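You operate a simulated robot arm through the tools that you are given. There is no shell and no other tool.

The job below is to be done with a simulated robot arm. You get a single attempt, and the scene is never put back.

TASK
Clamp the cores, try the purple plug in the core at number 92, then press GOOD.
Fine: try that core alone; put the plug back and turn the teal star knob back to FREE. Set down upright: what you pick out.

The check looks at the end state, three seconds after you hand in, the way a careful person would. Anything else that was tipped, shoved, dropped, spilled or broken makes it a failure.

THE ROBOT
A 7-joint arm with a three-finger gripper, fixed in place. Base frame: the origin is on the floor under the middle of its stand, x ahead of it, y to its left, z up; the work surface is at about z = 0.82. Units: m, degrees, N and s.
It reaches about 1.342 m from its shoulder. Its first joint turns from -166.0 to 166.0 degrees. Payload 2.69 kg.
The tool frame sits at the grasp point between the pads (the TCP): z along the fingers, y along the line on which they close. The tips reach 0.03 m beyond it. The gripper opens to 0.128 m; its body begins 0.117 m behind the TCP.
Orientation is that of the tool frame in the base frame, as [roll, pitch, yaw] about the fixed x, y, z axes, in that order (R = Rz(yaw) Ry(pitch) Rx(roll)). With the fingers straight down and closing along the base's y, the tool's x points along the base's -x, its y along +y and its z along -z.

THE INTERFACE
- The arm moves only by the tool drive_tool. Its argument "plan" is a list that holds one entry, the list of rows, each a list of 7 numbers: the shift along the tool's x, y, z in units of 30 mm (1.0 is 30 mm), then the turn, a rotation vector about the tool's x, y, z in units of 8 degrees (1.0 is 8 degrees), then the closure, from 0 (fully open) to 1 (shut). In form: [[[tx, ty, tz, wx, wy, wz, hand], ...]]. A call has 1 to 20 rows; each row shifts and turns the commanded pose from where the row before left it, along the tool's axes as they then stand. A call with a number of a shift or a turn outside -1 to 1 is refused whole. A row lasts 0.2 s, in which the tool goes at most 0.05 m and 8.6 degrees; a call with a longer step from one row to the next is refused whole, and so is a gripper value outside its range. Where a pose cannot be reached the arm comes as near as it can. A force on the tool above 80 N (or 10 N above the force at the start of the call, whichever is more), or a blocked arm, ends the call early, and 0.2 s more pass. The fingers move at their own pace (about 0.127 m/s each) and stop on an object; they squeeze with about 43 N. The grip force told is the motor's: it shows also when the fingers shut on nothing. Time passes only in rows, and 0.2 s behind the last, so rows that do not move let the fingers close. It gives the time, the measured TCP pose, the force on the tool (base axes), the opening and the grip force at its end, in the units of the frame above (readings bear some noise), with the torque about the TCP (base axes, N m) and any sound that the robot's microphone picked up, and new pictures: "pictures" is both (left out), scene, wrist or none.
- Cameras (640 x 400 px; columns grow to the right, rows downward): "scene" is fixed at [0.3989, 0.5011, 1.555]; the picture's right is [0.99, 0.13, 0.00], its down [0.12, -0.90, -0.43] and it looks along [-0.06, 0.43, -0.90] (base axes); focal length 318 px, centre (320, 200). "wrist" rides on the gripper at [0.058, 0.054, -0.131] in the tool frame; the picture's right is [-0.68, 0.74, 0.00], its down [-0.62, -0.57, -0.55] and it looks along [-0.40, -0.37, 0.84] (tool axes); focal length 234 px, centre (320, 200). There is no depth. A picture from a camera that has moved, and an enlarged one, comes with that camera's place and axes in the base frame and with its lens.
- lift_body(by): moves the trunk up (or, below 0, down) by that many m; the arm rides with it, the base frame stays. It gives what a move gives, with no picture.
- inspect(camera, box): a new picture of the part [left, top, right, bottom] of that camera's present view, enlarged. No time passes.
- job_done(): hands the job in; it is judged then, once.

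Places have to be worked out from the pictures, the camera data and where the tool is seen. Open the gripper and draw the arm clear of the work before you hand the job in, unless the task says otherwise.

The tools are called as name(argument=value, ...) on one line, values as JSON. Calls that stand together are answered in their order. drive_tool: Moves the arm, as the interface text tells. Its arguments: {"type":"object","properties":{"plan":{"type":"array","items":{"type":"array","items":{"type":"array","items":{"type":"number"}}}},"pictures":{"type":"string","enum":["both","scene","wrist","none"]}},"required":["plan"]} The other tools are called the same way: lift_body (by) moves the trunk up or down; inspect (camera, box) takes an enlarged picture of a part of a camera's view; job_done () hands the job in.

At the start:

```text
clock: 0.0
ee_pos: [0.257, 0.6487, 1.2121]
tool_rot: [-180.0, 0.0, -180.0]
force: [-0.1, 0.4, 0.5]
ft_torque: [0.0, 0.01, 0.0]
width: 0.1277
grasp_force: 0.1
trunk travel left (down, up): [-0.175, 0.175]
```

scene: 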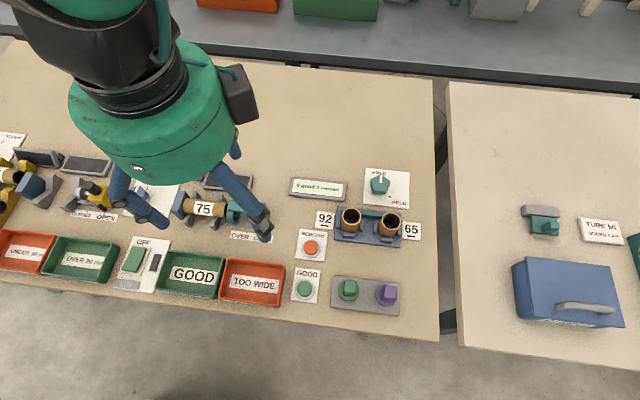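
wrist: 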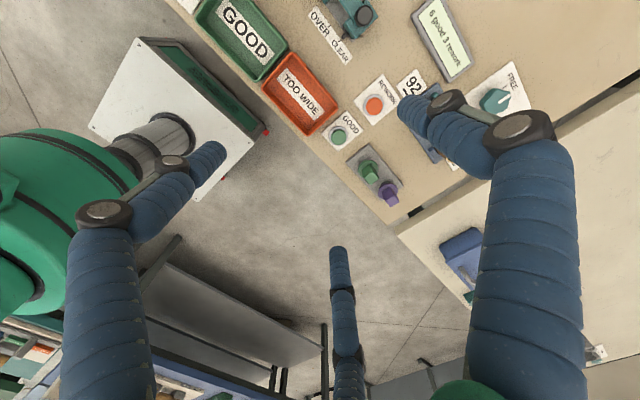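

I start by enlarging the work area around the cores, knob, buttons and plugs to see what's there before moving.

inspect(camera="scene", box=[280, 160, 440, 320])

inspect(camera="scene", box=[0, 130, 290, 310])

inspect(camera="wrist", box=[320, 0, 560, 220])

```text
2.50 times, centred on (360, 240) of scene
camera zoom: at [0.3989, 0.5011, 1.555], right [0.99, 0.13, 0.0], down [0.12, -0.9, -0.43], along [-0.06, 0.43, -0.9], focal length 795 px, centre (220, 100)
```

zoom: 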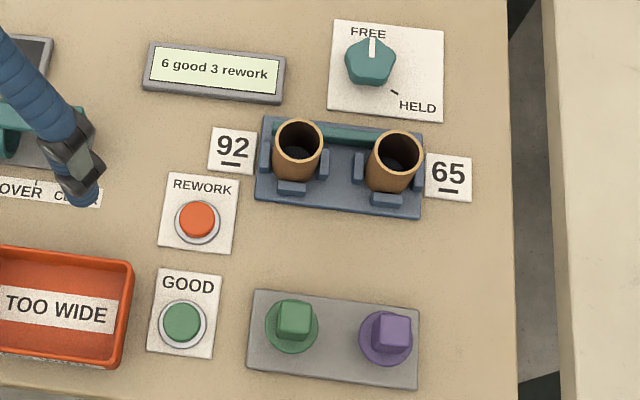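

```text
2.21 times, centred on (145, 220) of scene
camera zoom: at [0.3989, 0.5011, 1.555], right [0.99, 0.13, 0.0], down [0.12, -0.9, -0.43], along [-0.06, 0.43, -0.9], focal length 701 px, centre (706, 156)
```

zoom: 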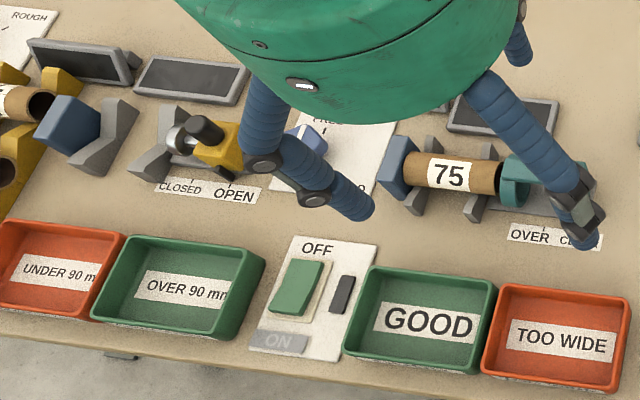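

```text
1.82 times, centred on (440, 110) of wrist
camera zoom: at [0.1982, 0.7037, 1.3431], right [0.68, 0.74, 0.0], down [0.62, -0.57, 0.55], along [0.4, -0.37, -0.84], focal length 426 px, centre (102, 364)
```

zoom: 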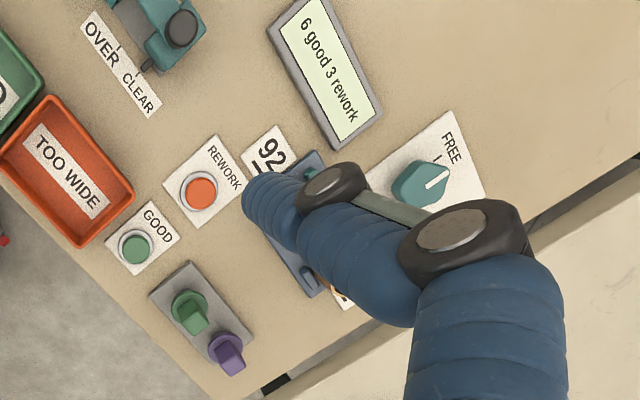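

The knob pointer is at FREE, the cores at 92 and 65 stand in a fixture around (0.43, 0.78) and (0.52, 0.78), and the purple plug is near (0.53, 0.63). I move high up and back-left first so the wrist camera can look at the knob and cores.

drive_tool(plan=[[[-0.15, 1.0, 0.2, 0, 0, 0, 0], [-0.15, 1.0, 0.2, 0, 0, 0, 0], [-0.15, 1.0, 0.2, 0, 0, 0, 0], [-0.15, 1.0, 0.2, 0, 0, 0, 0], [-0.15, 1.0, 0.2, 0, 0, 0, 0], [-0.15, 1.0, 0.2, 0, 0, 0, 0], [-0.15, 1.0, 0.2, 0, 0, 0, 0], [-0.15, 1.0, 0.2, 0, 0, 0, 0], [-0.15, 1.0, 0.2, 0, 0, 0, 0], [-0.15, 1.0, 0.2, 0, 0, 0, 0], [0, 0, 0, 0, 0, 0, 0]]])

```text
clock: 2.4
ee_pos: [0.3001, 0.9491, 1.1513]
tool_rot: [-179.9, 0.0, 179.9]
force: [0.7, 0.0, -1.0]
ft_torque: [-0.04, 0.03, -0.05]
width: 0.1279
grasp_force: 0.0
trunk travel left (down, up): [-0.175, 0.175]
camera wrist: at [0.2417, 1.0037, 1.2829], right [0.68, 0.74, 0.0], down [0.62, -0.57, 0.55], along [0.4, -0.37, -0.84], focal length 234 px, centre (320, 200)
```

scene: 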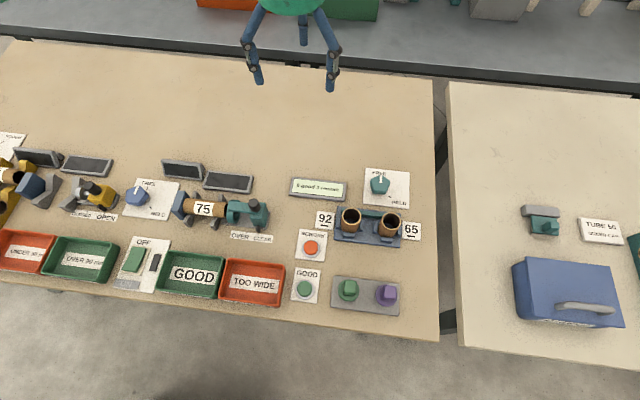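
wrist: 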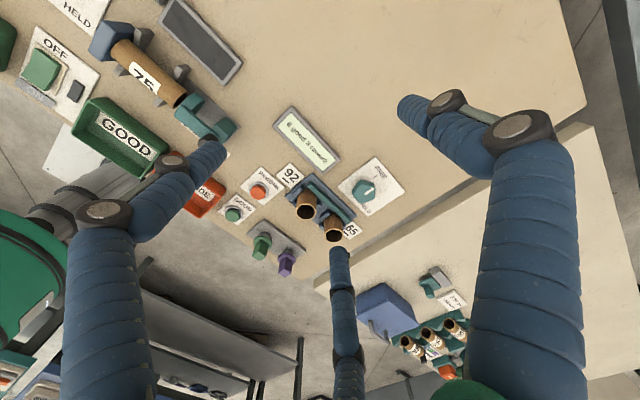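

The wrist view shows the knob, cores and plugs clearly; I enlarge that region to measure the knob geometry and tick marks.

inspect(camera="wrist", box=[210, 95, 420, 285])

inspect(camera="scene", box=[345, 160, 425, 210])

inspect(camera="scene", box=[310, 195, 430, 320])

```text
2.11 times, centred on (315, 190) of wrist
camera zoom: at [0.2417, 1.0037, 1.2829], right [0.68, 0.74, 0.0], down [0.62, -0.57, 0.55], along [0.4, -0.37, -0.84], focal length 493 px, centre (330, 221)
```

zoom: 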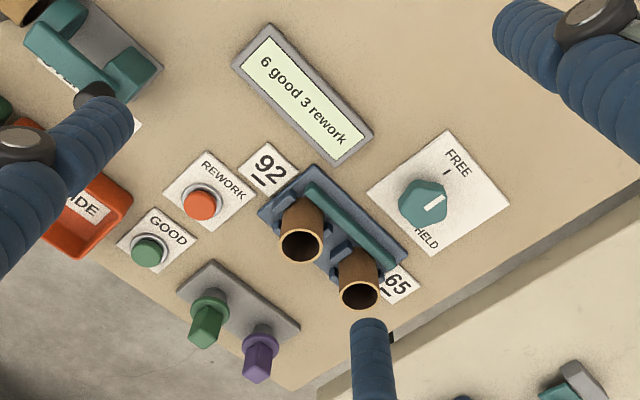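

```text
8.00 times, centred on (385, 185) of scene
camera zoom: at [0.3989, 0.5011, 1.555], right [0.99, 0.13, 0.0], down [0.12, -0.9, -0.43], along [-0.06, 0.43, -0.9], focal length 2543 px, centre (-200, 320)
```

zoom: 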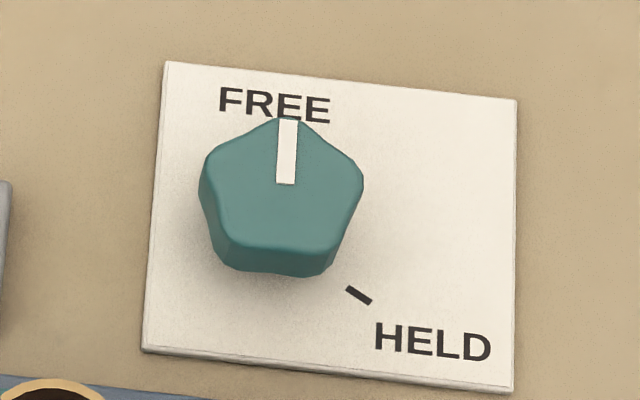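

```text
3.20 times, centred on (370, 258) of scene
camera zoom: at [0.3989, 0.5011, 1.555], right [0.99, 0.13, 0.0], down [0.12, -0.9, -0.43], along [-0.06, 0.43, -0.9], focal length 1017 px, centre (160, 16)
```

zoom: 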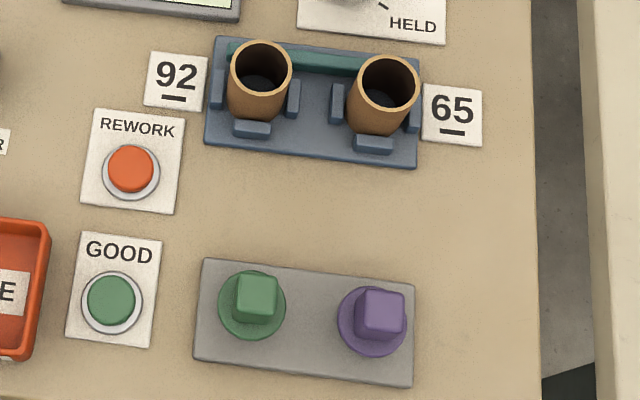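

Triangulating both views: knob top centre ≈ (0.498, 0.902, 0.85), HELD tick is ~120° clockwise from FREE; core 92 axis ≈ (0.434, 0.786), top z ≈ 0.889; purple plug handle top ≈ (0.524, 0.629, 0.896). I move above the knob at z ≈ 1.0 with the fingers partly closed to see how they sit.

drive_tool(plan=[[[-0.66, -0.155, 0.504, 0, 0, 0, 0.1], [-0.66, -0.155, 0.504, 0, 0, 0, 0.2], [-0.66, -0.155, 0.504, 0, 0, 0, 0.3], [-0.66, -0.155, 0.504, 0, 0, 0, 0.35], [-0.66, -0.155, 0.504, 0, 0, 0, 0.35], [-0.66, -0.155, 0.504, 0, 0, 0, 0.35], [-0.66, -0.155, 0.504, 0, 0, 0, 0.35], [-0.66, -0.155, 0.504, 0, 0, 0, 0.35], [-0.66, -0.155, 0.504, 0, 0, 0, 0.35], [-0.66, -0.155, 0.504, 0, 0, 0, 0.35], [0, 0, 0, 0, 0, 0, 0.35]]])

```text
clock: 4.8
ee_pos: [0.5018, 0.9025, 1.0016]
tool_rot: [180.0, 0.0, -180.0]
force: [1.2, -0.3, 0.2]
ft_torque: [0.01, 0.03, 0.0]
width: 0.0831
grasp_force: 0.0
trunk travel left (down, up): [-0.175, 0.175]
camera wrist: at [0.4425, 0.957, 1.1315], right [0.68, 0.74, 0.0], down [0.62, -0.57, 0.55], along [0.4, -0.37, -0.84], focal length 234 px, centre (320, 200)
```

scene: 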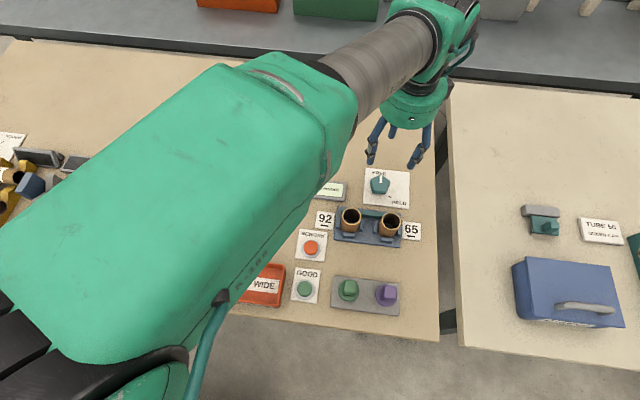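
wrist: 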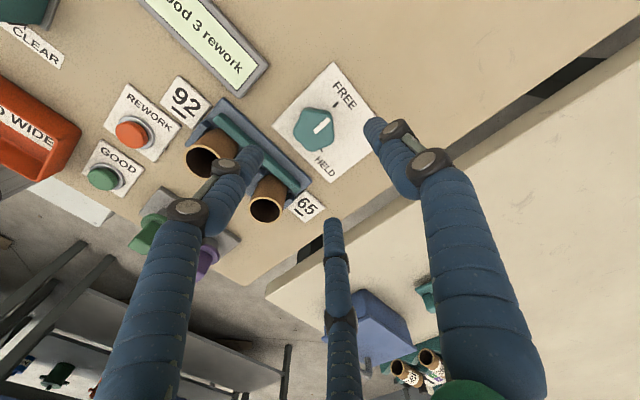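

The gripper is above the knob with a 0.083 opening. I enlarge the wrist view of the knob to refine its position and the FREE/HELD angles.

inspect(camera="wrist", box=[260, 60, 400, 200])

inspect(camera="scene", box=[340, 80, 460, 220])

```text
2.86 times, centred on (330, 130) of wrist
camera zoom: at [0.4425, 0.957, 1.1315], right [0.68, 0.74, 0.0], down [0.62, -0.57, 0.55], along [0.4, -0.37, -0.84], focal length 669 px, centre (291, 400)
```

zoom: 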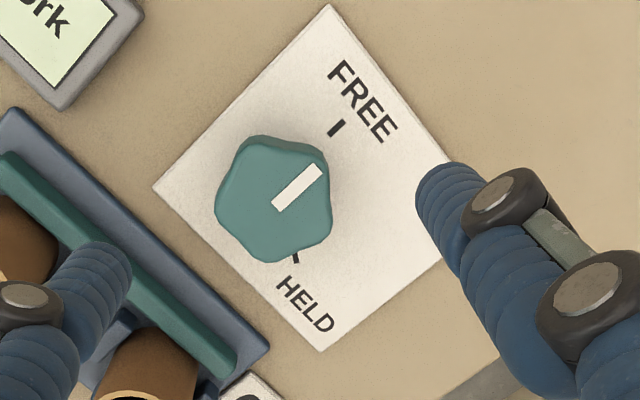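

```text
2.86 times, centred on (400, 150) of scene
camera zoom: at [0.3989, 0.5011, 1.555], right [0.99, 0.13, 0.0], down [0.12, -0.9, -0.43], along [-0.06, 0.43, -0.9], focal length 908 px, centre (91, 343)
```

zoom: 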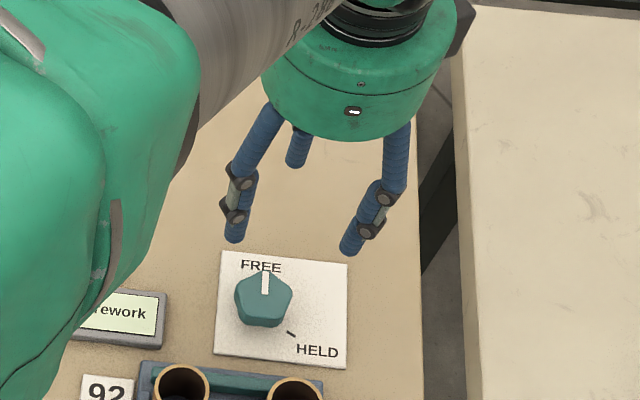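

Using both views with the pointer's inner end as the axis, the knob centre comes out at (0.4985, 0.897) with its top at z ≈ 0.86, and HELD is about 115–120° clockwise of FREE. Before gripping I test in the air whether the wrist can turn 120° in that direction.

drive_tool(plan=[[[0.05, -0.17, 0, 0, 0, 0, 0.35], [0, 0, 0, 0, 0, 1, 0.35], [0, 0, 0, 0, 0, 1, 0.35], [0, 0, 0, 0, 0, 1, 0.35], [0, 0, 0, 0, 0, 1, 0.35], [0, 0, 0, 0, 0, 1, 0.35], [0, 0, 0, 0, 0, 1, 0.35], [0, 0, 0, 0, 0, 1, 0.35], [0, 0, 0, 0, 0, 1, 0.35], [0, 0, 0, 0, 0, 1, 0.35], [0, 0, 0, 0, 0, 1, 0.35], [0, 0, 0, 0, 0, 1, 0.35], [0, 0, 0, 0, 0, 1, 0.35], [0, 0, 0, 0, 0, 1, 0.35], [0, 0, 0, 0, 0, 1, 0.35], [0, 0, 0, 0, 0, 1, 0.35], [0, 0, 0, 0, 0, 0, 0.35]]])

```text
clock: 8.4
ee_pos: [0.5046, 0.8945, 1.0021]
tool_rot: [-179.4, -0.2, 69.6]
force: [0.4, 0.8, -0.6]
ft_torque: [-0.01, 0.0, -0.02]
width: 0.0834
grasp_force: 0.1
out of reach, approached as far as the arm can: row 15, 16
trunk travel left (down, up): [-0.175, 0.175]
camera wrist: at [0.5759, 0.9305, 1.1328], right [0.46, -0.89, -0.01], down [-0.74, -0.38, 0.55], along [-0.49, -0.25, -0.83], focal length 234 px, centre (320, 200)
```

scene: 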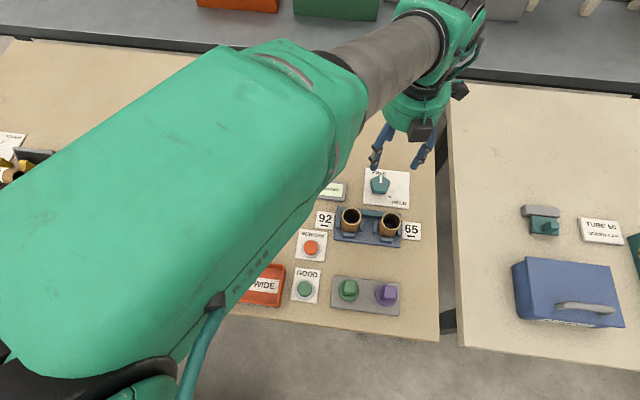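
wrist: 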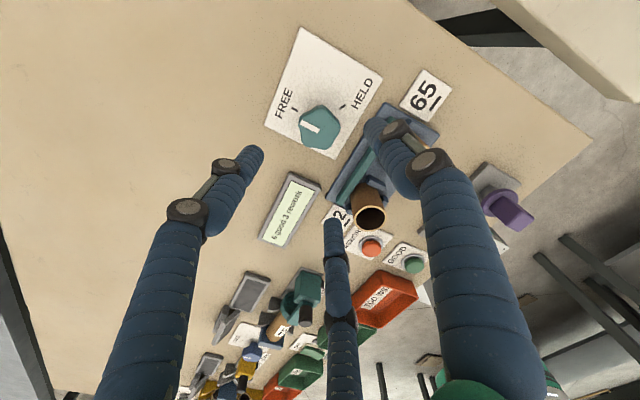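

The wrist turned to about +110° before hitting a joint limit, so I'll start the grip from about −48° and finish at +72°, which also puts the fingers well on the pentagon. I rotate back to there in the air.

drive_tool(plan=[[[0, 0, 0, 0, 0, -1, 0.45], [0, 0, 0, 0, 0, -1, 0.45], [0, 0, 0, 0, 0, -1, 0.45], [0, 0, 0, 0, 0, -1, 0.45], [0, 0, 0, 0, 0, -1, 0.45], [0, 0, 0, 0, 0, -1, 0.45], [0, 0, 0, 0, 0, -1, 0.45], [0, 0, 0, 0, 0, -1, 0.45], [0, 0, 0, 0, 0, -1, 0.45], [0, 0, 0, 0, 0, -1, 0.45], [0, 0, 0, 0, 0, -1, 0.45], [0, 0, 0, 0, 0, -1, 0.45], [0, 0, 0, 0, 0, -1, 0.45], [0, 0, 0, 0, 0, -1, 0.45], [0, 0, 0, 0, 0, -1, 0.45], [0, 0, 0, 0, 0, -1, 0.45], [0, 0, 0, 0, 0, -1, 0.45], [0, 0, 0, 0, 0, -1, 0.45], [0, 0, 0, 0, 0, -1, 0.45], [0, 0, 0, 0, 0, 0, 0.45]]])

```text
clock: 12.6
ee_pos: [0.5054, 0.8939, 1.0005]
tool_rot: [179.5, -0.2, -138.3]
force: [-0.7, 0.6, -0.4]
ft_torque: [-0.03, 0.01, 0.01]
width: 0.0704
grasp_force: 0.0
trunk travel left (down, up): [-0.175, 0.175]
camera wrist: at [0.4267, 0.8959, 1.1328], right [0.01, 1.0, 0.0], down [0.84, -0.01, 0.54], along [0.54, 0.0, -0.84], focal length 234 px, centre (320, 200)
```

scene: 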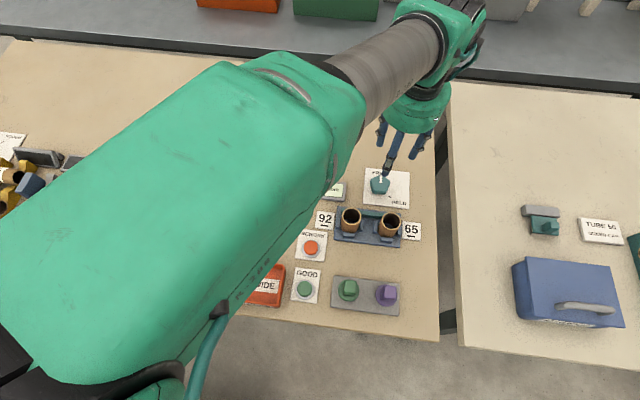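
wrist: 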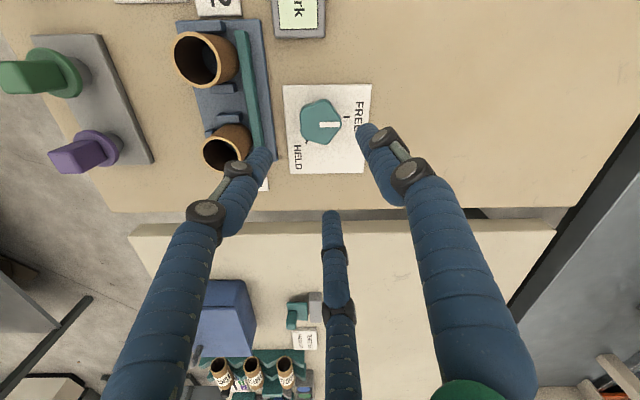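

The knob in this view again works out to (0.499, 0.897). I correct the small tilt, centre the tool, turn to −48° and descend to z ≈ 0.90 (tips just above the knob) to check alignment.

drive_tool(plan=[[[0.083, 0.208, 0, 0.0625, -0.025, -0.79, 0.45], [0, 0, 0.56, 0, 0, 0, 0.45], [0, 0, 0.56, 0, 0, 0, 0.45], [0, 0, 0.56, 0, 0, 0, 0.45], [0, 0, 0.56, 0, 0, 0, 0.45], [0, 0, 0.56, 0, 0, 0, 0.45], [0, 0, 0.56, 0, 0, 0, 0.45], [0, 0, 0, 0, 0, 0, 0.45], [0, 0, 0, 0, 0, 0, 0.45]]])

```text
clock: 14.6
ee_pos: [0.501, 0.8973, 0.8995]
tool_rot: [180.0, 0.1, -132.0]
force: [-0.4, -0.2, 0.1]
ft_torque: [0.0, 0.01, 0.0]
width: 0.0705
grasp_force: 0.0
trunk travel left (down, up): [-0.175, 0.175]
camera wrist: at [0.4202, 0.8912, 1.0315], right [-0.09, 1.0, 0.0], down [0.83, 0.08, 0.55], along [0.55, 0.05, -0.84], focal length 234 px, centre (320, 200)
```

scene: 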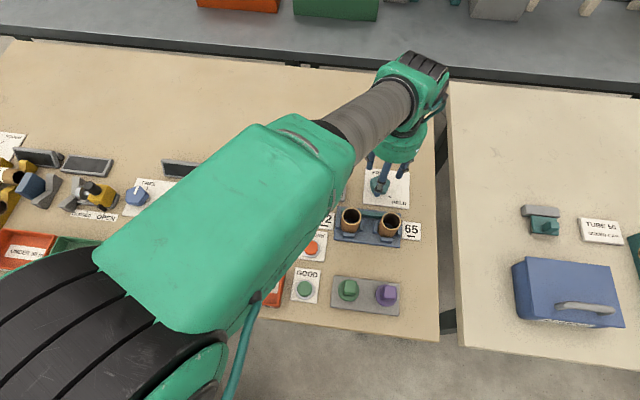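
wrist: 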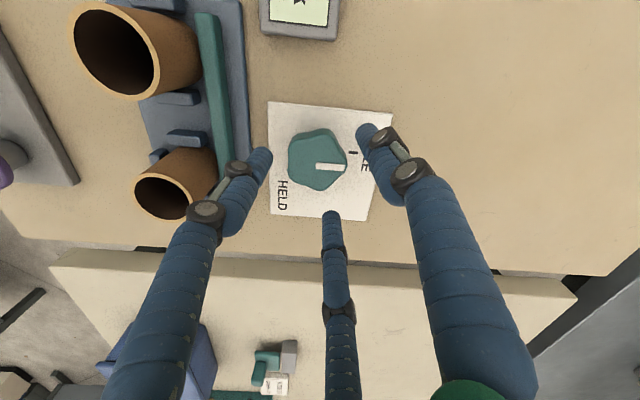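

inspect(camera="wrist", box=[220, 90, 440, 240])

inspect(camera="scene", box=[330, 120, 450, 250])

```text
2.67 times, centred on (330, 165) of wrist
camera zoom: at [0.4202, 0.8912, 1.0315], right [-0.09, 1.0, 0.0], down [0.83, 0.08, 0.55], along [0.55, 0.05, -0.84], focal length 624 px, centre (293, 293)
```

zoom: 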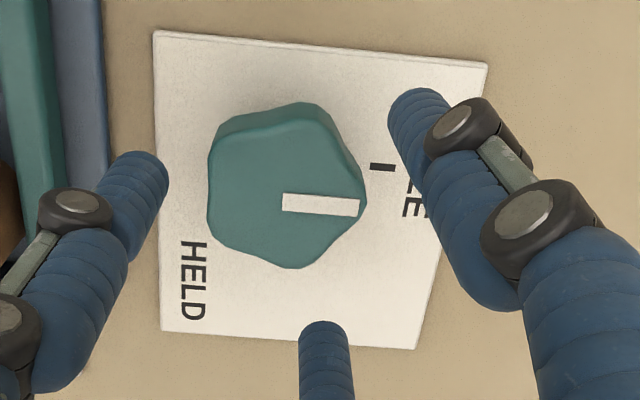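

```text
3.08 times, centred on (390, 185) of scene
camera zoom: at [0.3989, 0.5011, 1.555], right [0.99, 0.13, 0.0], down [0.12, -0.9, -0.43], along [-0.06, 0.43, -0.9], focal length 978 px, centre (105, 246)
```

zoom: 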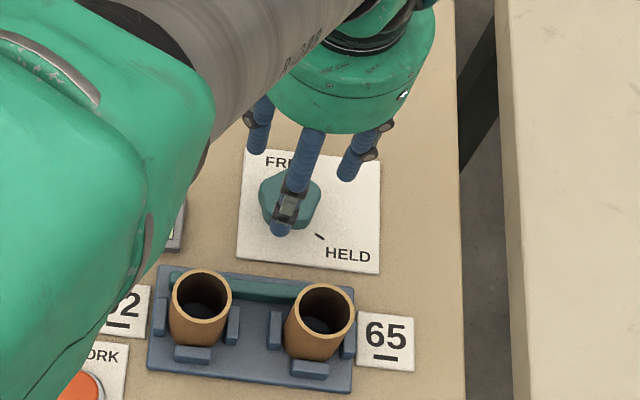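

The fingers straddle the knob well (centre offset only ~1–2 mm). I lower to z ≈ 0.862 and close on the knob.

drive_tool(plan=[[[0.06, 0.0, 0.45, 0, 0, 0, 0.45], [0, 0, 0.4, 0, 0, 0, 0.45], [0, 0, 0.4, 0, 0, 0, 0.45], [0, 0, 0, 0, 0, 0, 0.45], [0, 0, 0, 0, 0, 0, 0.55], [0, 0, 0, 0, 0, 0, 0.65], [0, 0, 0, 0, 0, 0, 0.75], [0, 0, 0, 0, 0, 0, 0.75]]])

```text
clock: 16.4
ee_pos: [0.4994, 0.8938, 0.863]
tool_rot: [180.0, 0.0, -132.0]
force: [6.6, -10.7, 0.3]
ft_torque: [-0.35, -0.28, -0.03]
width: 0.0453
grasp_force: 9.7
trunk travel left (down, up): [-0.175, 0.175]
camera wrist: at [0.4197, 0.8883, 0.9941], right [-0.09, 1.0, 0.0], down [0.83, 0.08, 0.55], along [0.55, 0.05, -0.84], focal length 234 px, centre (320, 200)
```

scene: 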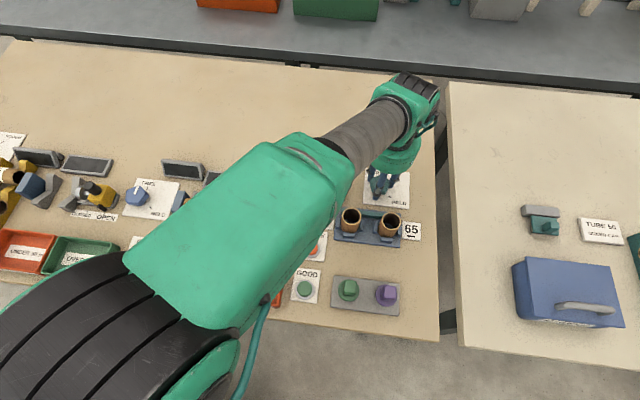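
wrist: 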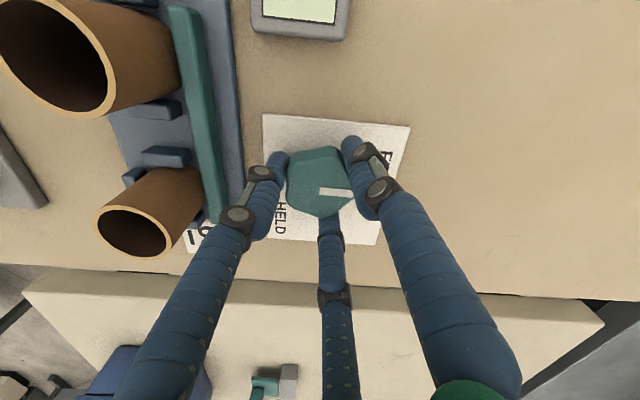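

The fingers touched the knob at 0.045 width with a side load of about 12 N pulling the tool toward +x/−y, so the tool is a few mm off-centre. I shift slightly that way and then squeeze fully.

drive_tool(plan=[[[0.053, -0.115, 0, 0, 0, 0, 0.75], [0, 0, 0, 0, 0, 0, 0.85], [0, 0, 0, 0, 0, 0, 1], [0, 0, 0, 0, 0, 0, 1], [0, 0, 0, 0, 0, 0, 1]]])

inspect(camera="wrist", box=[220, 90, 440, 240])

```text
clock: 17.6
ee_pos: [0.5003, 0.8943, 0.8623]
tool_rot: [-180.0, 0.2, -132.0]
force: [-4.2, 28.6, -5.7]
ft_torque: [1.16, 0.21, 0.06]
width: 0.0446
grasp_force: 45.4
trunk travel left (down, up): [-0.175, 0.175]
camera wrist: at [0.4199, 0.8876, 0.9941], right [-0.09, 1.0, 0.0], down [0.83, 0.08, 0.55], along [0.55, 0.05, -0.84], focal length 234 px, centre (320, 200)
```

scene: 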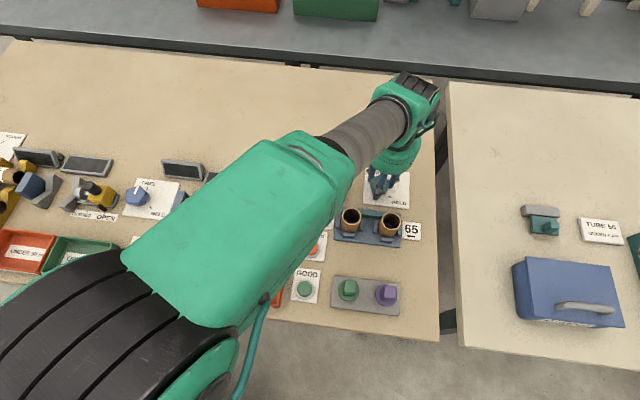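
wrist: 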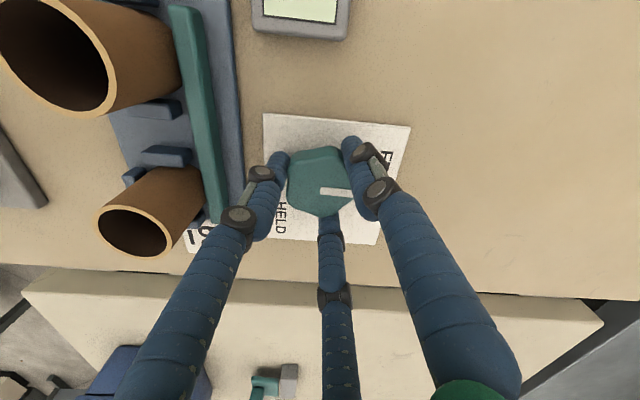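

```text
2.67 times, centred on (330, 165) of wrist
camera zoom: at [0.4199, 0.8876, 0.9941], right [-0.09, 1.0, 0.0], down [0.83, 0.08, 0.55], along [0.55, 0.05, -0.84], focal length 624 px, centre (293, 293)
```

zoom: 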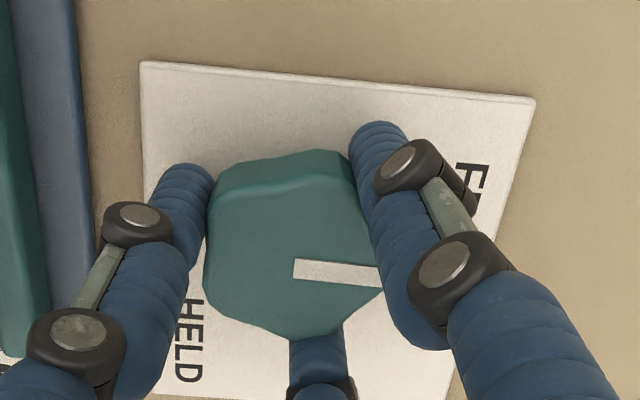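

Now fully gripped (45 N) but with a +y load of ~28 N, so I overshot slightly. I shift the tool about 1.5 mm back in +y to unload it before turning.

drive_tool(plan=[[[-0.037, 0.033, 0, 0, 0, 0, 1], [0, 0, 0, 0, 0, 0, 1], [0, 0, 0, 0, 0, 0, 1]]], pictures="none")

```text
clock: 18.4
ee_pos: [0.5007, 0.8935, 0.8627]
tool_rot: [-180.0, 0.0, -132.0]
force: [-10.4, 22.2, 3.4]
ft_torque: [0.08, 0.29, 0.0]
width: 0.045
grasp_force: 44.5
trunk travel left (down, up): [-0.175, 0.175]
```

Side load dropped only a little; I shift another ~2.5 mm along the load direction.

drive_tool(plan=[[[-0.035, 0.076, 0, 0, 0, 0, 1], [0, 0, 0, 0, 0, 0, 1], [0, 0, 0, 0, 0, 0, 1]]], pictures="none")

```text
clock: 19.2
ee_pos: [0.4998, 0.8941, 0.8628]
tool_rot: [-179.9, 0.1, -132.0]
force: [-6.3, -8.0, 9.1]
ft_torque: [-1.0, 0.29, 0.03]
width: 0.0447
grasp_force: 44.9
trunk travel left (down, up): [-0.175, 0.175]
```

Side load is now small. I turn clockwise (tool +z) in part, 40°, and check that the knob follows.

drive_tool(plan=[[[0, 0, 0, 0, 0, 0.8, 1], [0, 0, 0, 0, 0, 0.8, 1], [0, 0, 0, 0, 0, 0.8, 1], [0, 0, 0, 0, 0, 0.8, 1], [0, 0, 0, 0, 0, 0.8, 1], [0, 0, 0, 0, 0, 1, 1], [0, 0, 0, 0, 0, 0, 1]]])

inspect(camera="wrist", box=[220, 90, 440, 240])

```text
clock: 20.8
ee_pos: [0.4999, 0.8937, 0.863]
tool_rot: [-180.0, 0.0, -172.1]
force: [7.6, -16.6, 0.0]
ft_torque: [-0.2, -0.42, 0.01]
width: 0.0446
grasp_force: 45.4
trunk travel left (down, up): [-0.175, 0.175]
camera wrist: at [0.4338, 0.9411, 0.9941], right [0.57, 0.82, 0.0], down [0.69, -0.48, 0.55], along [0.45, -0.31, -0.84], focal length 234 px, centre (320, 200)
```

scene: 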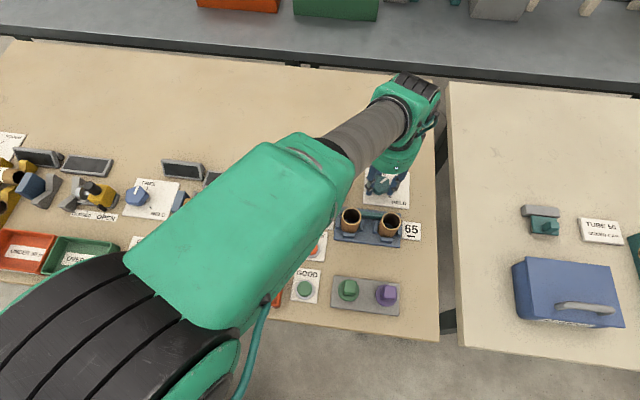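
wrist: 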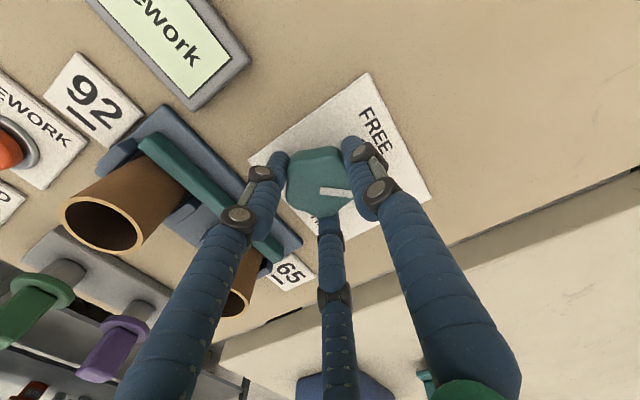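

```text
2.67 times, centred on (330, 165) of wrist
camera zoom: at [0.4338, 0.9411, 0.9941], right [0.57, 0.82, 0.0], down [0.69, -0.48, 0.55], along [0.45, -0.31, -0.84], focal length 624 px, centre (293, 293)
```

zoom: 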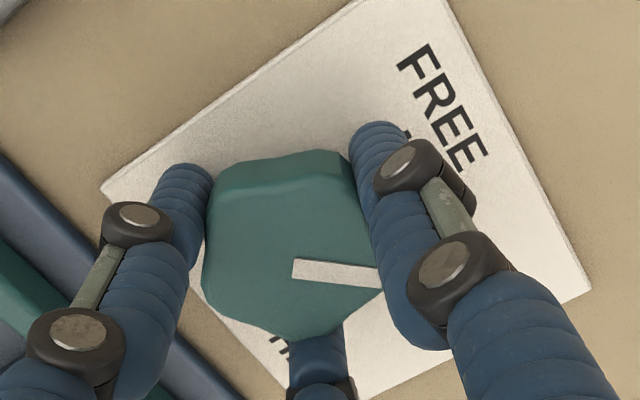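

The knob follows the gripper exactly. I continue the remaining 80° clockwise.

drive_tool(plan=[[[0, 0, 0, 0, 0, 0.8, 1], [0, 0, 0, 0, 0, 0.8, 1], [0, 0, 0, 0, 0, 0.8, 1], [0, 0, 0, 0, 0, 0.8, 1], [0, 0, 0, 0, 0, 0.8, 1], [0, 0, 0, 0, 0, 0.8, 1], [0, 0, 0, 0, 0, 0.8, 1], [0, 0, 0, 0, 0, 0.8, 1], [0, 0, 0, 0, 0, 0.8, 1], [0, 0, 0, 0, 0, 0.8, 1], [0, 0, 0, 0, 0, 0.8, 1], [0, 0, 0, 0, 0, 0, 1]]])

inspect(camera="wrist", box=[220, 90, 440, 240])

```text
clock: 23.4
ee_pos: [0.4999, 0.8955, 0.8632]
tool_rot: [-179.9, 0.0, 117.5]
force: [24.0, -20.8, -0.1]
ft_torque: [-0.57, -0.76, 0.0]
width: 0.0444
grasp_force: 45.1
trunk travel left (down, up): [-0.175, 0.175]
camera wrist: at [0.5204, 0.9727, 0.9942], right [0.97, -0.26, 0.0], down [-0.22, -0.81, 0.55], along [-0.14, -0.53, -0.84], focal length 234 px, centre (320, 200)
```

scene: 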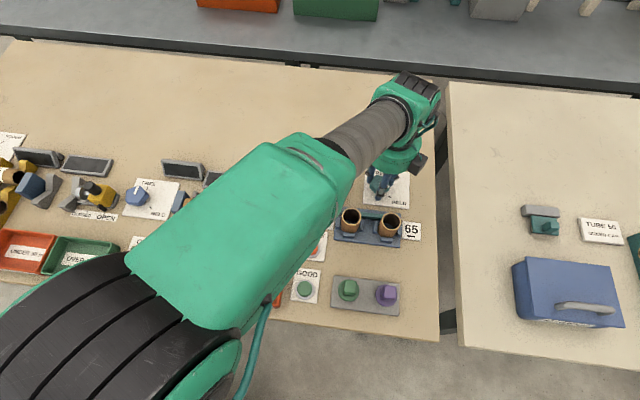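
wrist: 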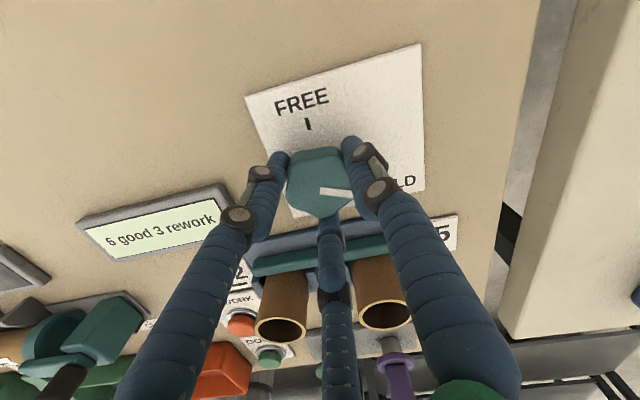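

```text
2.67 times, centred on (330, 165) of wrist
camera zoom: at [0.5204, 0.9727, 0.9942], right [0.97, -0.26, 0.0], down [-0.22, -0.81, 0.55], along [-0.14, -0.53, -0.84], focal length 624 px, centre (293, 293)
```

zoom: 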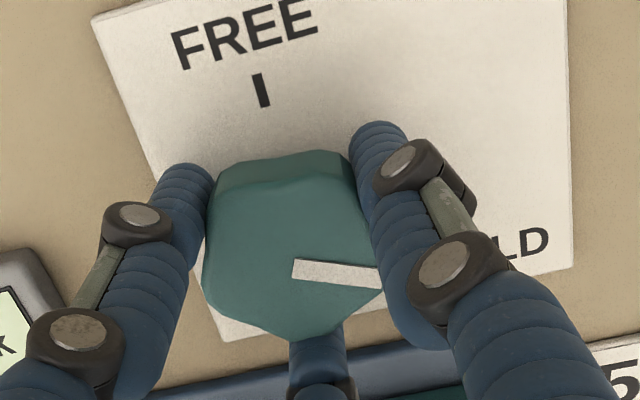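

The knob is now ~110° turned with a moderate side load. I recentre slightly and turn the last ~10° to HELD, then look at the pointer.

drive_tool(plan=[[[-0.047, 0.017, 0, 0, 0, 0.6, 1], [0, 0, 0, 0, 0, 0.6, 1], [0, 0, 0, 0, 0, 0, 1], [0, 0, 0, 0, 0, 0, 1]]])

inspect(camera="wrist", box=[160, 90, 480, 290])

```text
clock: 24.4
ee_pos: [0.5009, 0.895, 0.8621]
tool_rot: [179.9, 0.0, 108.1]
force: [9.6, -7.8, -0.4]
ft_torque: [0.19, -0.01, 0.37]
width: 0.0448
grasp_force: 45.0
trunk travel left (down, up): [-0.175, 0.175]
camera wrist: at [0.5327, 0.9681, 0.9943], right [0.91, -0.42, 0.0], down [-0.35, -0.76, 0.55], along [-0.23, -0.5, -0.84], focal length 234 px, centre (320, 200)
```

scene: 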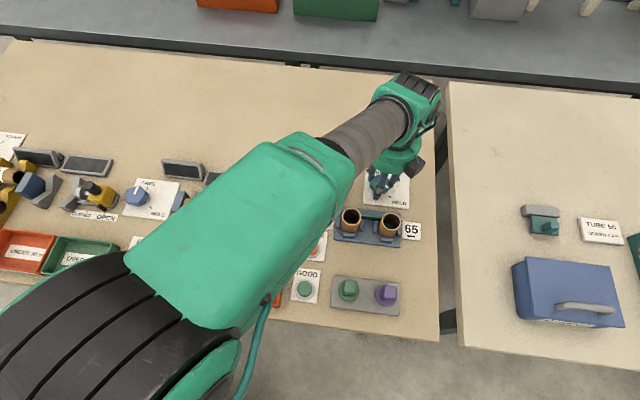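
wrist: 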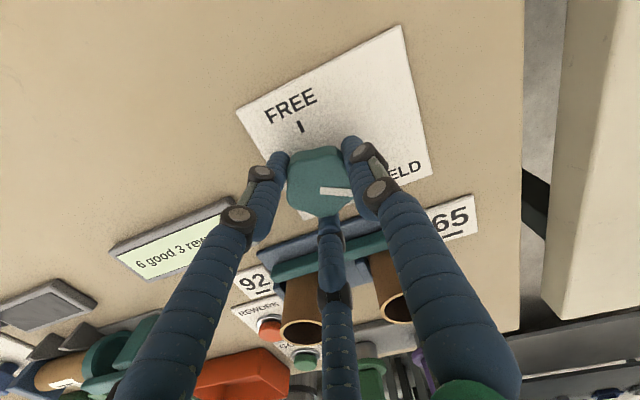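

```text
2.00 times, centred on (320, 190) of wrist
camera zoom: at [0.5327, 0.9681, 0.9943], right [0.91, -0.42, 0.0], down [-0.35, -0.76, 0.55], along [-0.23, -0.5, -0.84], focal length 468 px, centre (320, 220)
```

zoom: 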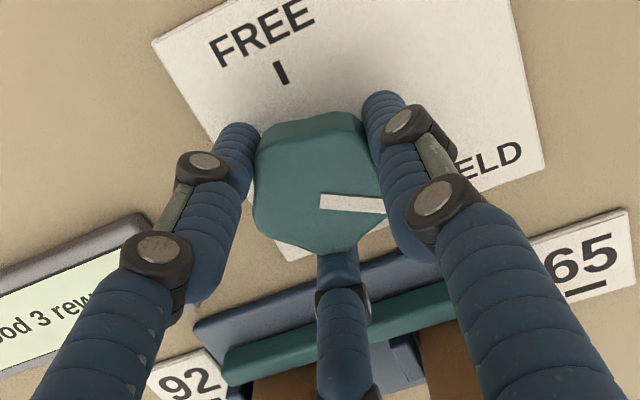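

A resisting torque of ~0.37 N·m now shows, suggesting the knob has reached its stop at HELD after 120°. I release gently and lift clear to check the pointer.

drive_tool(plan=[[[0, 0, 0, 0, 0, 0, 0.8], [0, 0, 0, 0, 0, 0, 0.6], [0, 0, 0, 0, 0, 0, 0.45], [0, 0, 0, 0, 0, 0, 0.45], [0, 0, -0.5, 0, 0, 0, 0.45], [0, 0, -1, 0, 0, 0, 0.45], [0, 0, -1, 0, 0, 0, 0.45], [0, 0, -1, 0, 0, 0, 0.45], [0, 0, -1, 0, 0, 0, 0.45], [0, 0, -0.5, 0, 0, 0, 0.45], [0, 0, 0, 0, 0, 0, 0.45]]])

inspect(camera="wrist", box=[220, 70, 440, 290])

inspect(camera="scene", box=[330, 150, 430, 250])

```text
clock: 26.8
ee_pos: [0.5008, 0.8944, 1.0136]
tool_rot: [-180.0, 0.0, 108.0]
force: [0.2, 0.4, 0.6]
ft_torque: [0.02, 0.0, 0.0]
width: 0.0703
grasp_force: 0.0
trunk travel left (down, up): [-0.175, 0.175]
camera wrist: at [0.5325, 0.9669, 1.1451], right [0.91, -0.42, 0.0], down [-0.35, -0.76, 0.55], along [-0.23, -0.5, -0.84], focal length 234 px, centre (320, 200)
```

scene: 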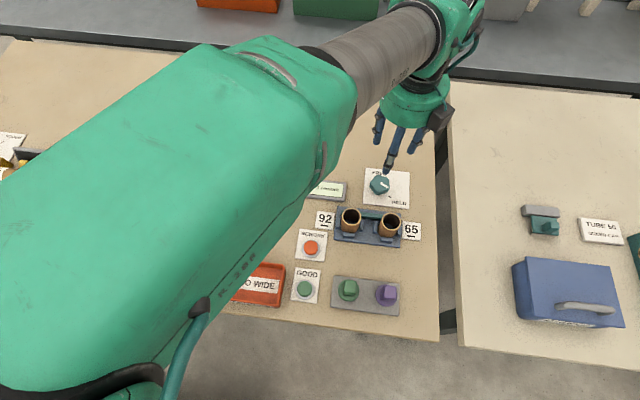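
wrist: 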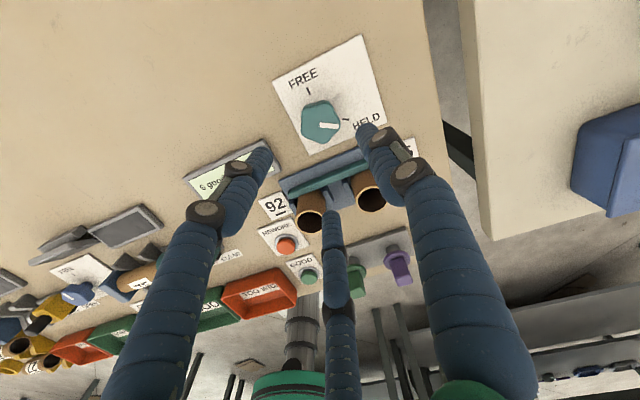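

```text
1.82 times, centred on (330, 180) of wrist
camera zoom: at [0.5325, 0.9669, 1.1451], right [0.91, -0.42, 0.0], down [-0.35, -0.76, 0.55], along [-0.23, -0.5, -0.84], focal length 426 px, centre (302, 236)
```

zoom: 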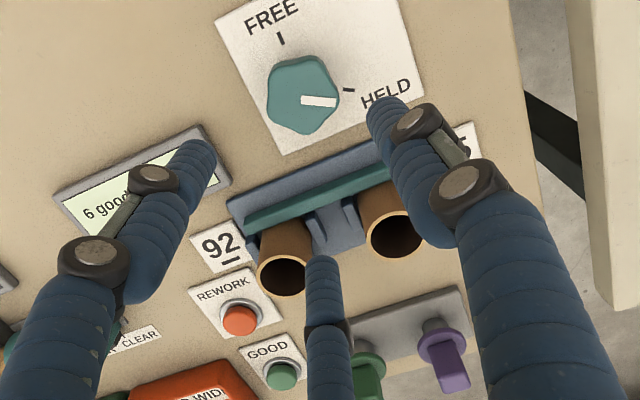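

```text
4.00 times, centred on (380, 200) of scene
camera zoom: at [0.3989, 0.5011, 1.555], right [0.99, 0.13, 0.0], down [0.12, -0.9, -0.43], along [-0.06, 0.43, -0.9], focal length 1271 px, centre (80, 200)
```

zoom: 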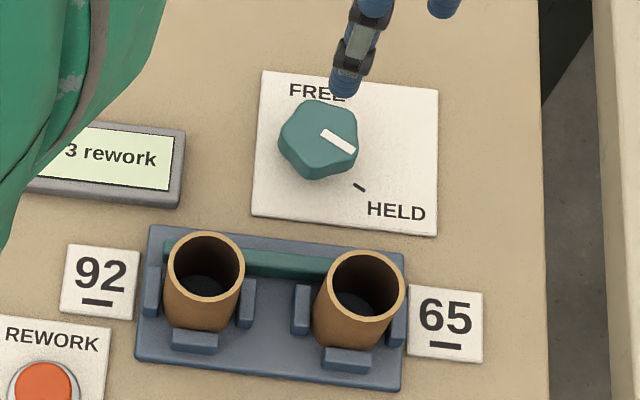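

The pointer now lines up with the HELD tick. I compare the fixture's teal clamp bar with the earlier picture by taking the same enlarged crop.

inspect(camera="scene", box=[310, 195, 430, 320])

inspect(camera="scene", box=[345, 160, 425, 210])

```text
3.20 times, centred on (370, 258) of scene
camera zoom: at [0.3989, 0.5011, 1.555], right [0.99, 0.13, 0.0], down [0.12, -0.9, -0.43], along [-0.06, 0.43, -0.9], focal length 1017 px, centre (160, 16)
```

zoom: 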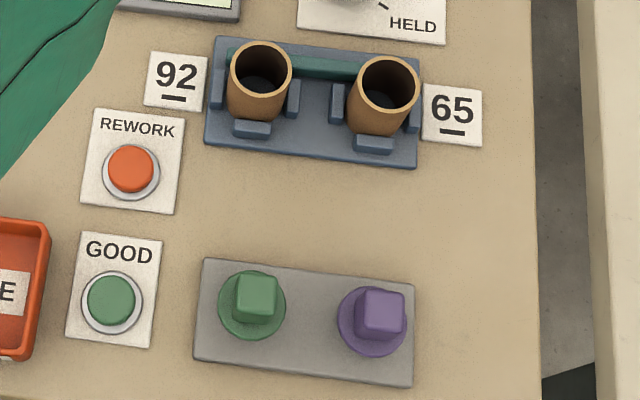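

```text
8.00 times, centred on (385, 185) of scene
camera zoom: at [0.3989, 0.5011, 1.555], right [0.99, 0.13, 0.0], down [0.12, -0.9, -0.43], along [-0.06, 0.43, -0.9], focal length 2543 px, centre (-200, 320)
```

zoom: 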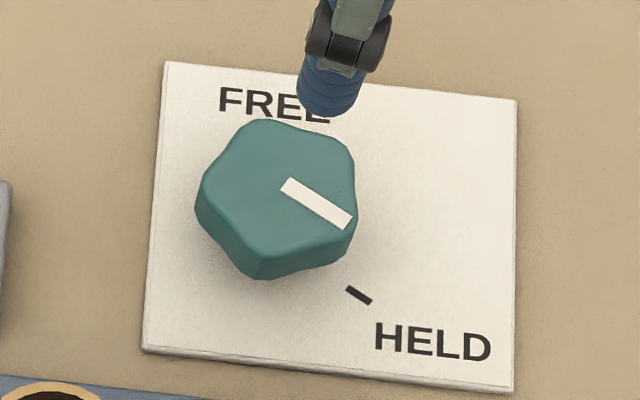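

The pointer's direction matches the HELD tick, so the cores are clamped. Next I turn the wrist to −30° (one finger toward +x, none toward the green plug) and travel at z ≈ 1.0 toward the purple plug at about (0.524, 0.629).

drive_tool(plan=[[[0, 0, 0, 0, 0, -0.9808, 0.4], [0, 0, 0, 0, 0, -0.9808, 0.4], [0, 0, 0, 0, 0, -0.9808, 0.4], [0, 0, 0, 0, 0, -0.9808, 0.4], [0, 0, 0, 0, 0, -0.9808, 0.4], [0, 0, 0, 0, 0, -0.9808, 0.4], [0, 0, 0, 0, 0, -0.9808, 0.4], [0, 0, 0, 0, 0, -0.9808, 0.4], [0, 0, 0, 0, 0, -0.9808, 0.4], [0, 0, 0, 0, 0, -0.9808, 0.4], [0, 0, 0, 0, 0, -0.9808, 0.4], [0, 0, 0, 0, 0, -0.9808, 0.4], [0, 0, 0, 0, 0, -0.9808, 0.4], [0, 0, -0.5, 0, 0, 0, 0.4], [0, 0, 0, 0, 0, 0, 0.4]]], pictures="none")

drive_tool(plan=[[[0.4194, -0.8945, 0, 0, 0, 0, 0.4], [0.4194, -0.8945, 0, 0, 0, 0, 0.4], [0.4194, -0.8945, 0, 0, 0, 0, 0.4], [0.4194, -0.8945, 0, 0, 0, 0, 0.4], [0.4194, -0.8945, 0, 0, 0, 0, 0.4], [0.4194, -0.8945, 0, 0, 0, 0, 0.4], [0.4194, -0.8945, 0, 0, 0, 0, 0.4], [0.4194, -0.8945, 0, 0, 0, 0, 0.4], [0.4194, -0.8945, 0, 0, 0, 0, 0.4], [0, 0, 0, 0, 0, 0, 0.4], [0, 0, 0, 0, 0, 0, 0.4]]])

```text
clock: 30.0
ee_pos: [0.5014, 0.8954, 1.0284]
tool_rot: [-180.0, 0.1, -149.9]
force: [-0.2, -0.5, 0.4]
ft_torque: [0.02, -0.01, -0.01]
width: 0.0768
grasp_force: 0.0
trunk travel left (down, up): [-0.175, 0.175]
```

```text
clock: 32.4
ee_pos: [0.522, 0.6293, 1.0279]
tool_rot: [-180.0, 0.0, -150.0]
force: [0.5, 0.0, -0.3]
ft_torque: [-0.02, 0.02, -0.03]
width: 0.077
grasp_force: 0.1
trunk travel left (down, up): [-0.175, 0.175]
camera wrist: at [0.4446, 0.6478, 1.1594], right [0.22, 0.98, 0.0], down [0.82, -0.18, 0.55], along [0.54, -0.12, -0.84], focal length 234 px, centre (320, 200)
```

scene: 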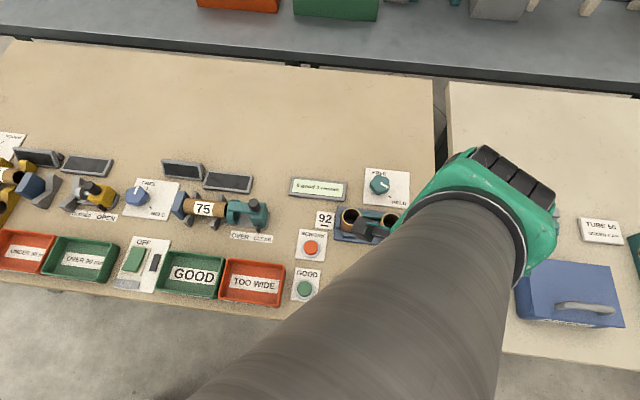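
wrist: 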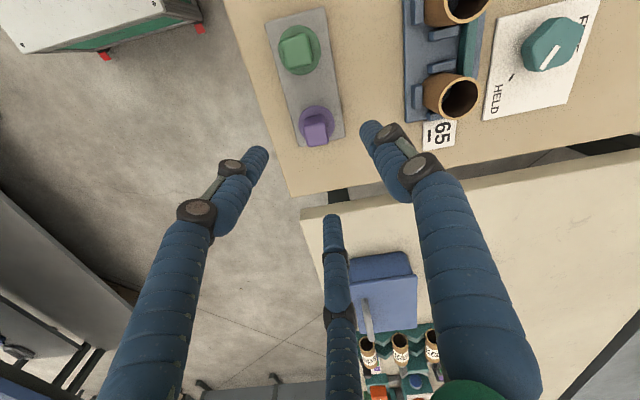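

The tool is above the purple plug at z ≈ 1.03. I enlarge the wrist view to refine the plug's position and handle orientation.

inspect(camera="wrist", box=[240, 0, 400, 170])

inspect(camera="wrist", box=[290, 90, 350, 150])

```text
2.35 times, centred on (320, 85) of wrist
camera zoom: at [0.4446, 0.6478, 1.1594], right [0.22, 0.98, 0.0], down [0.82, -0.18, 0.55], along [0.54, -0.12, -0.84], focal length 551 px, centre (320, 471)
```

zoom: 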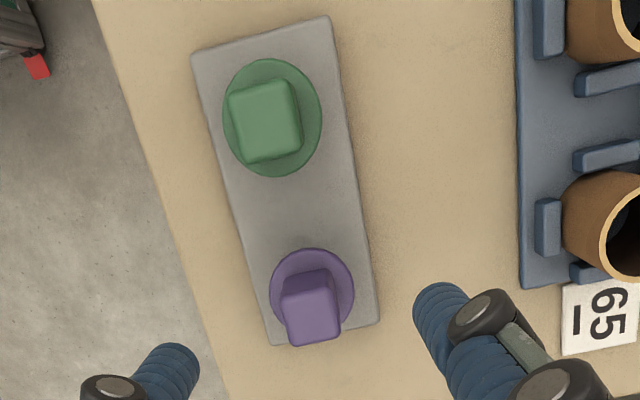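

```text
6.67 times, centred on (320, 120) of wrist
camera zoom: at [0.4446, 0.6478, 1.1594], right [0.22, 0.98, 0.0], down [0.82, -0.18, 0.55], along [0.54, -0.12, -0.84], focal length 1561 px, centre (320, 733)
```

zoom: 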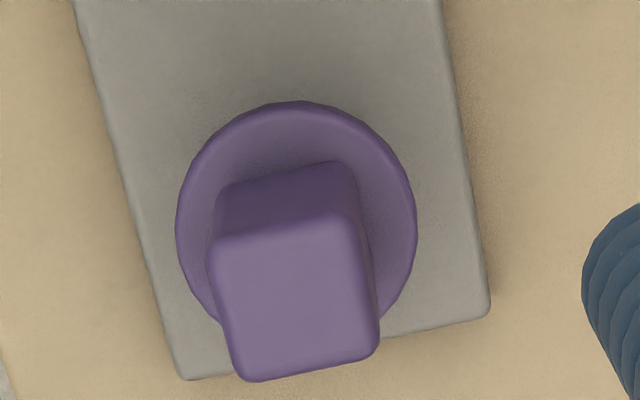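

The purple plug axis is about (0.522, 0.6265), handle aligned with the base axes, flange top ≈ 0.86 and handle top ≈ 0.90. I shift slightly in −y and descend to z ≈ 0.94 to check alignment.

drive_tool(plan=[[[0.042, -0.072, 0.4, 0, 0, 0, 0.4], [0, 0, 0.5, 0, 0, 0, 0.4], [0, 0, 0.5, 0, 0, 0, 0.4], [0, 0, 0.5, 0, 0, 0, 0.4], [0, 0, 0.5, 0, 0, 0, 0.4], [0, 0, 0.5, 0, 0, 0, 0.4], [0, 0, 0, 0, 0, 0, 0.4], [0, 0, 0, 0, 0, 0, 0.4]]], pictures="wrist")

inspect(camera="wrist", box=[230, 60, 410, 240])

```text
clock: 34.2
ee_pos: [0.5225, 0.6279, 0.9414]
tool_rot: [180.0, 0.1, -150.0]
force: [-0.7, -0.1, 0.4]
ft_torque: [0.01, 0.02, 0.05]
width: 0.0771
grasp_force: 0.1
trunk travel left (down, up): [-0.175, 0.175]
camera wrist: at [0.4448, 0.6456, 1.0719], right [0.22, 0.98, 0.0], down [0.82, -0.18, 0.55], along [0.54, -0.12, -0.84], focal length 234 px, centre (320, 200)
```

wrist: 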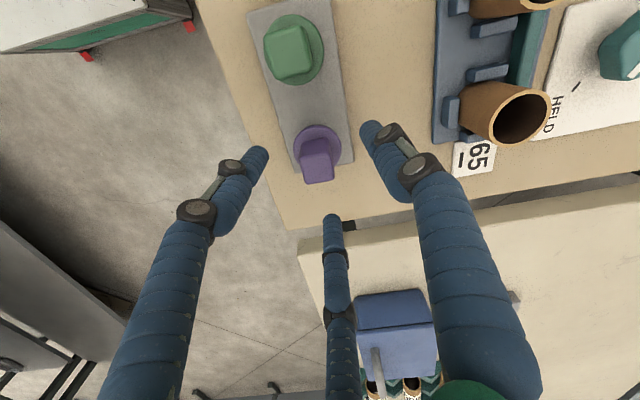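

```text
2.22 times, centred on (320, 150) of wrist
camera zoom: at [0.4448, 0.6456, 1.0719], right [0.22, 0.98, 0.0], down [0.82, -0.18, 0.55], along [0.54, -0.12, -0.84], focal length 520 px, centre (320, 311)
```

zoom: 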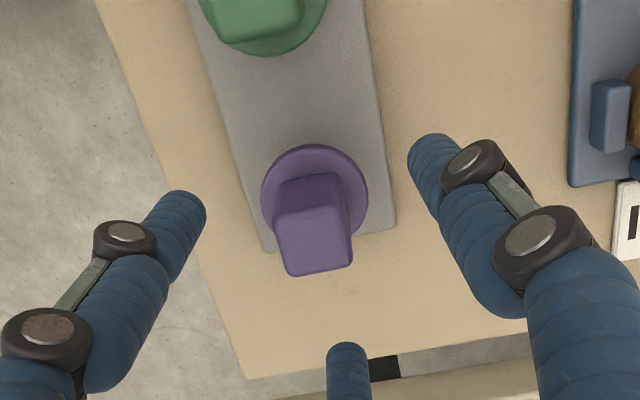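

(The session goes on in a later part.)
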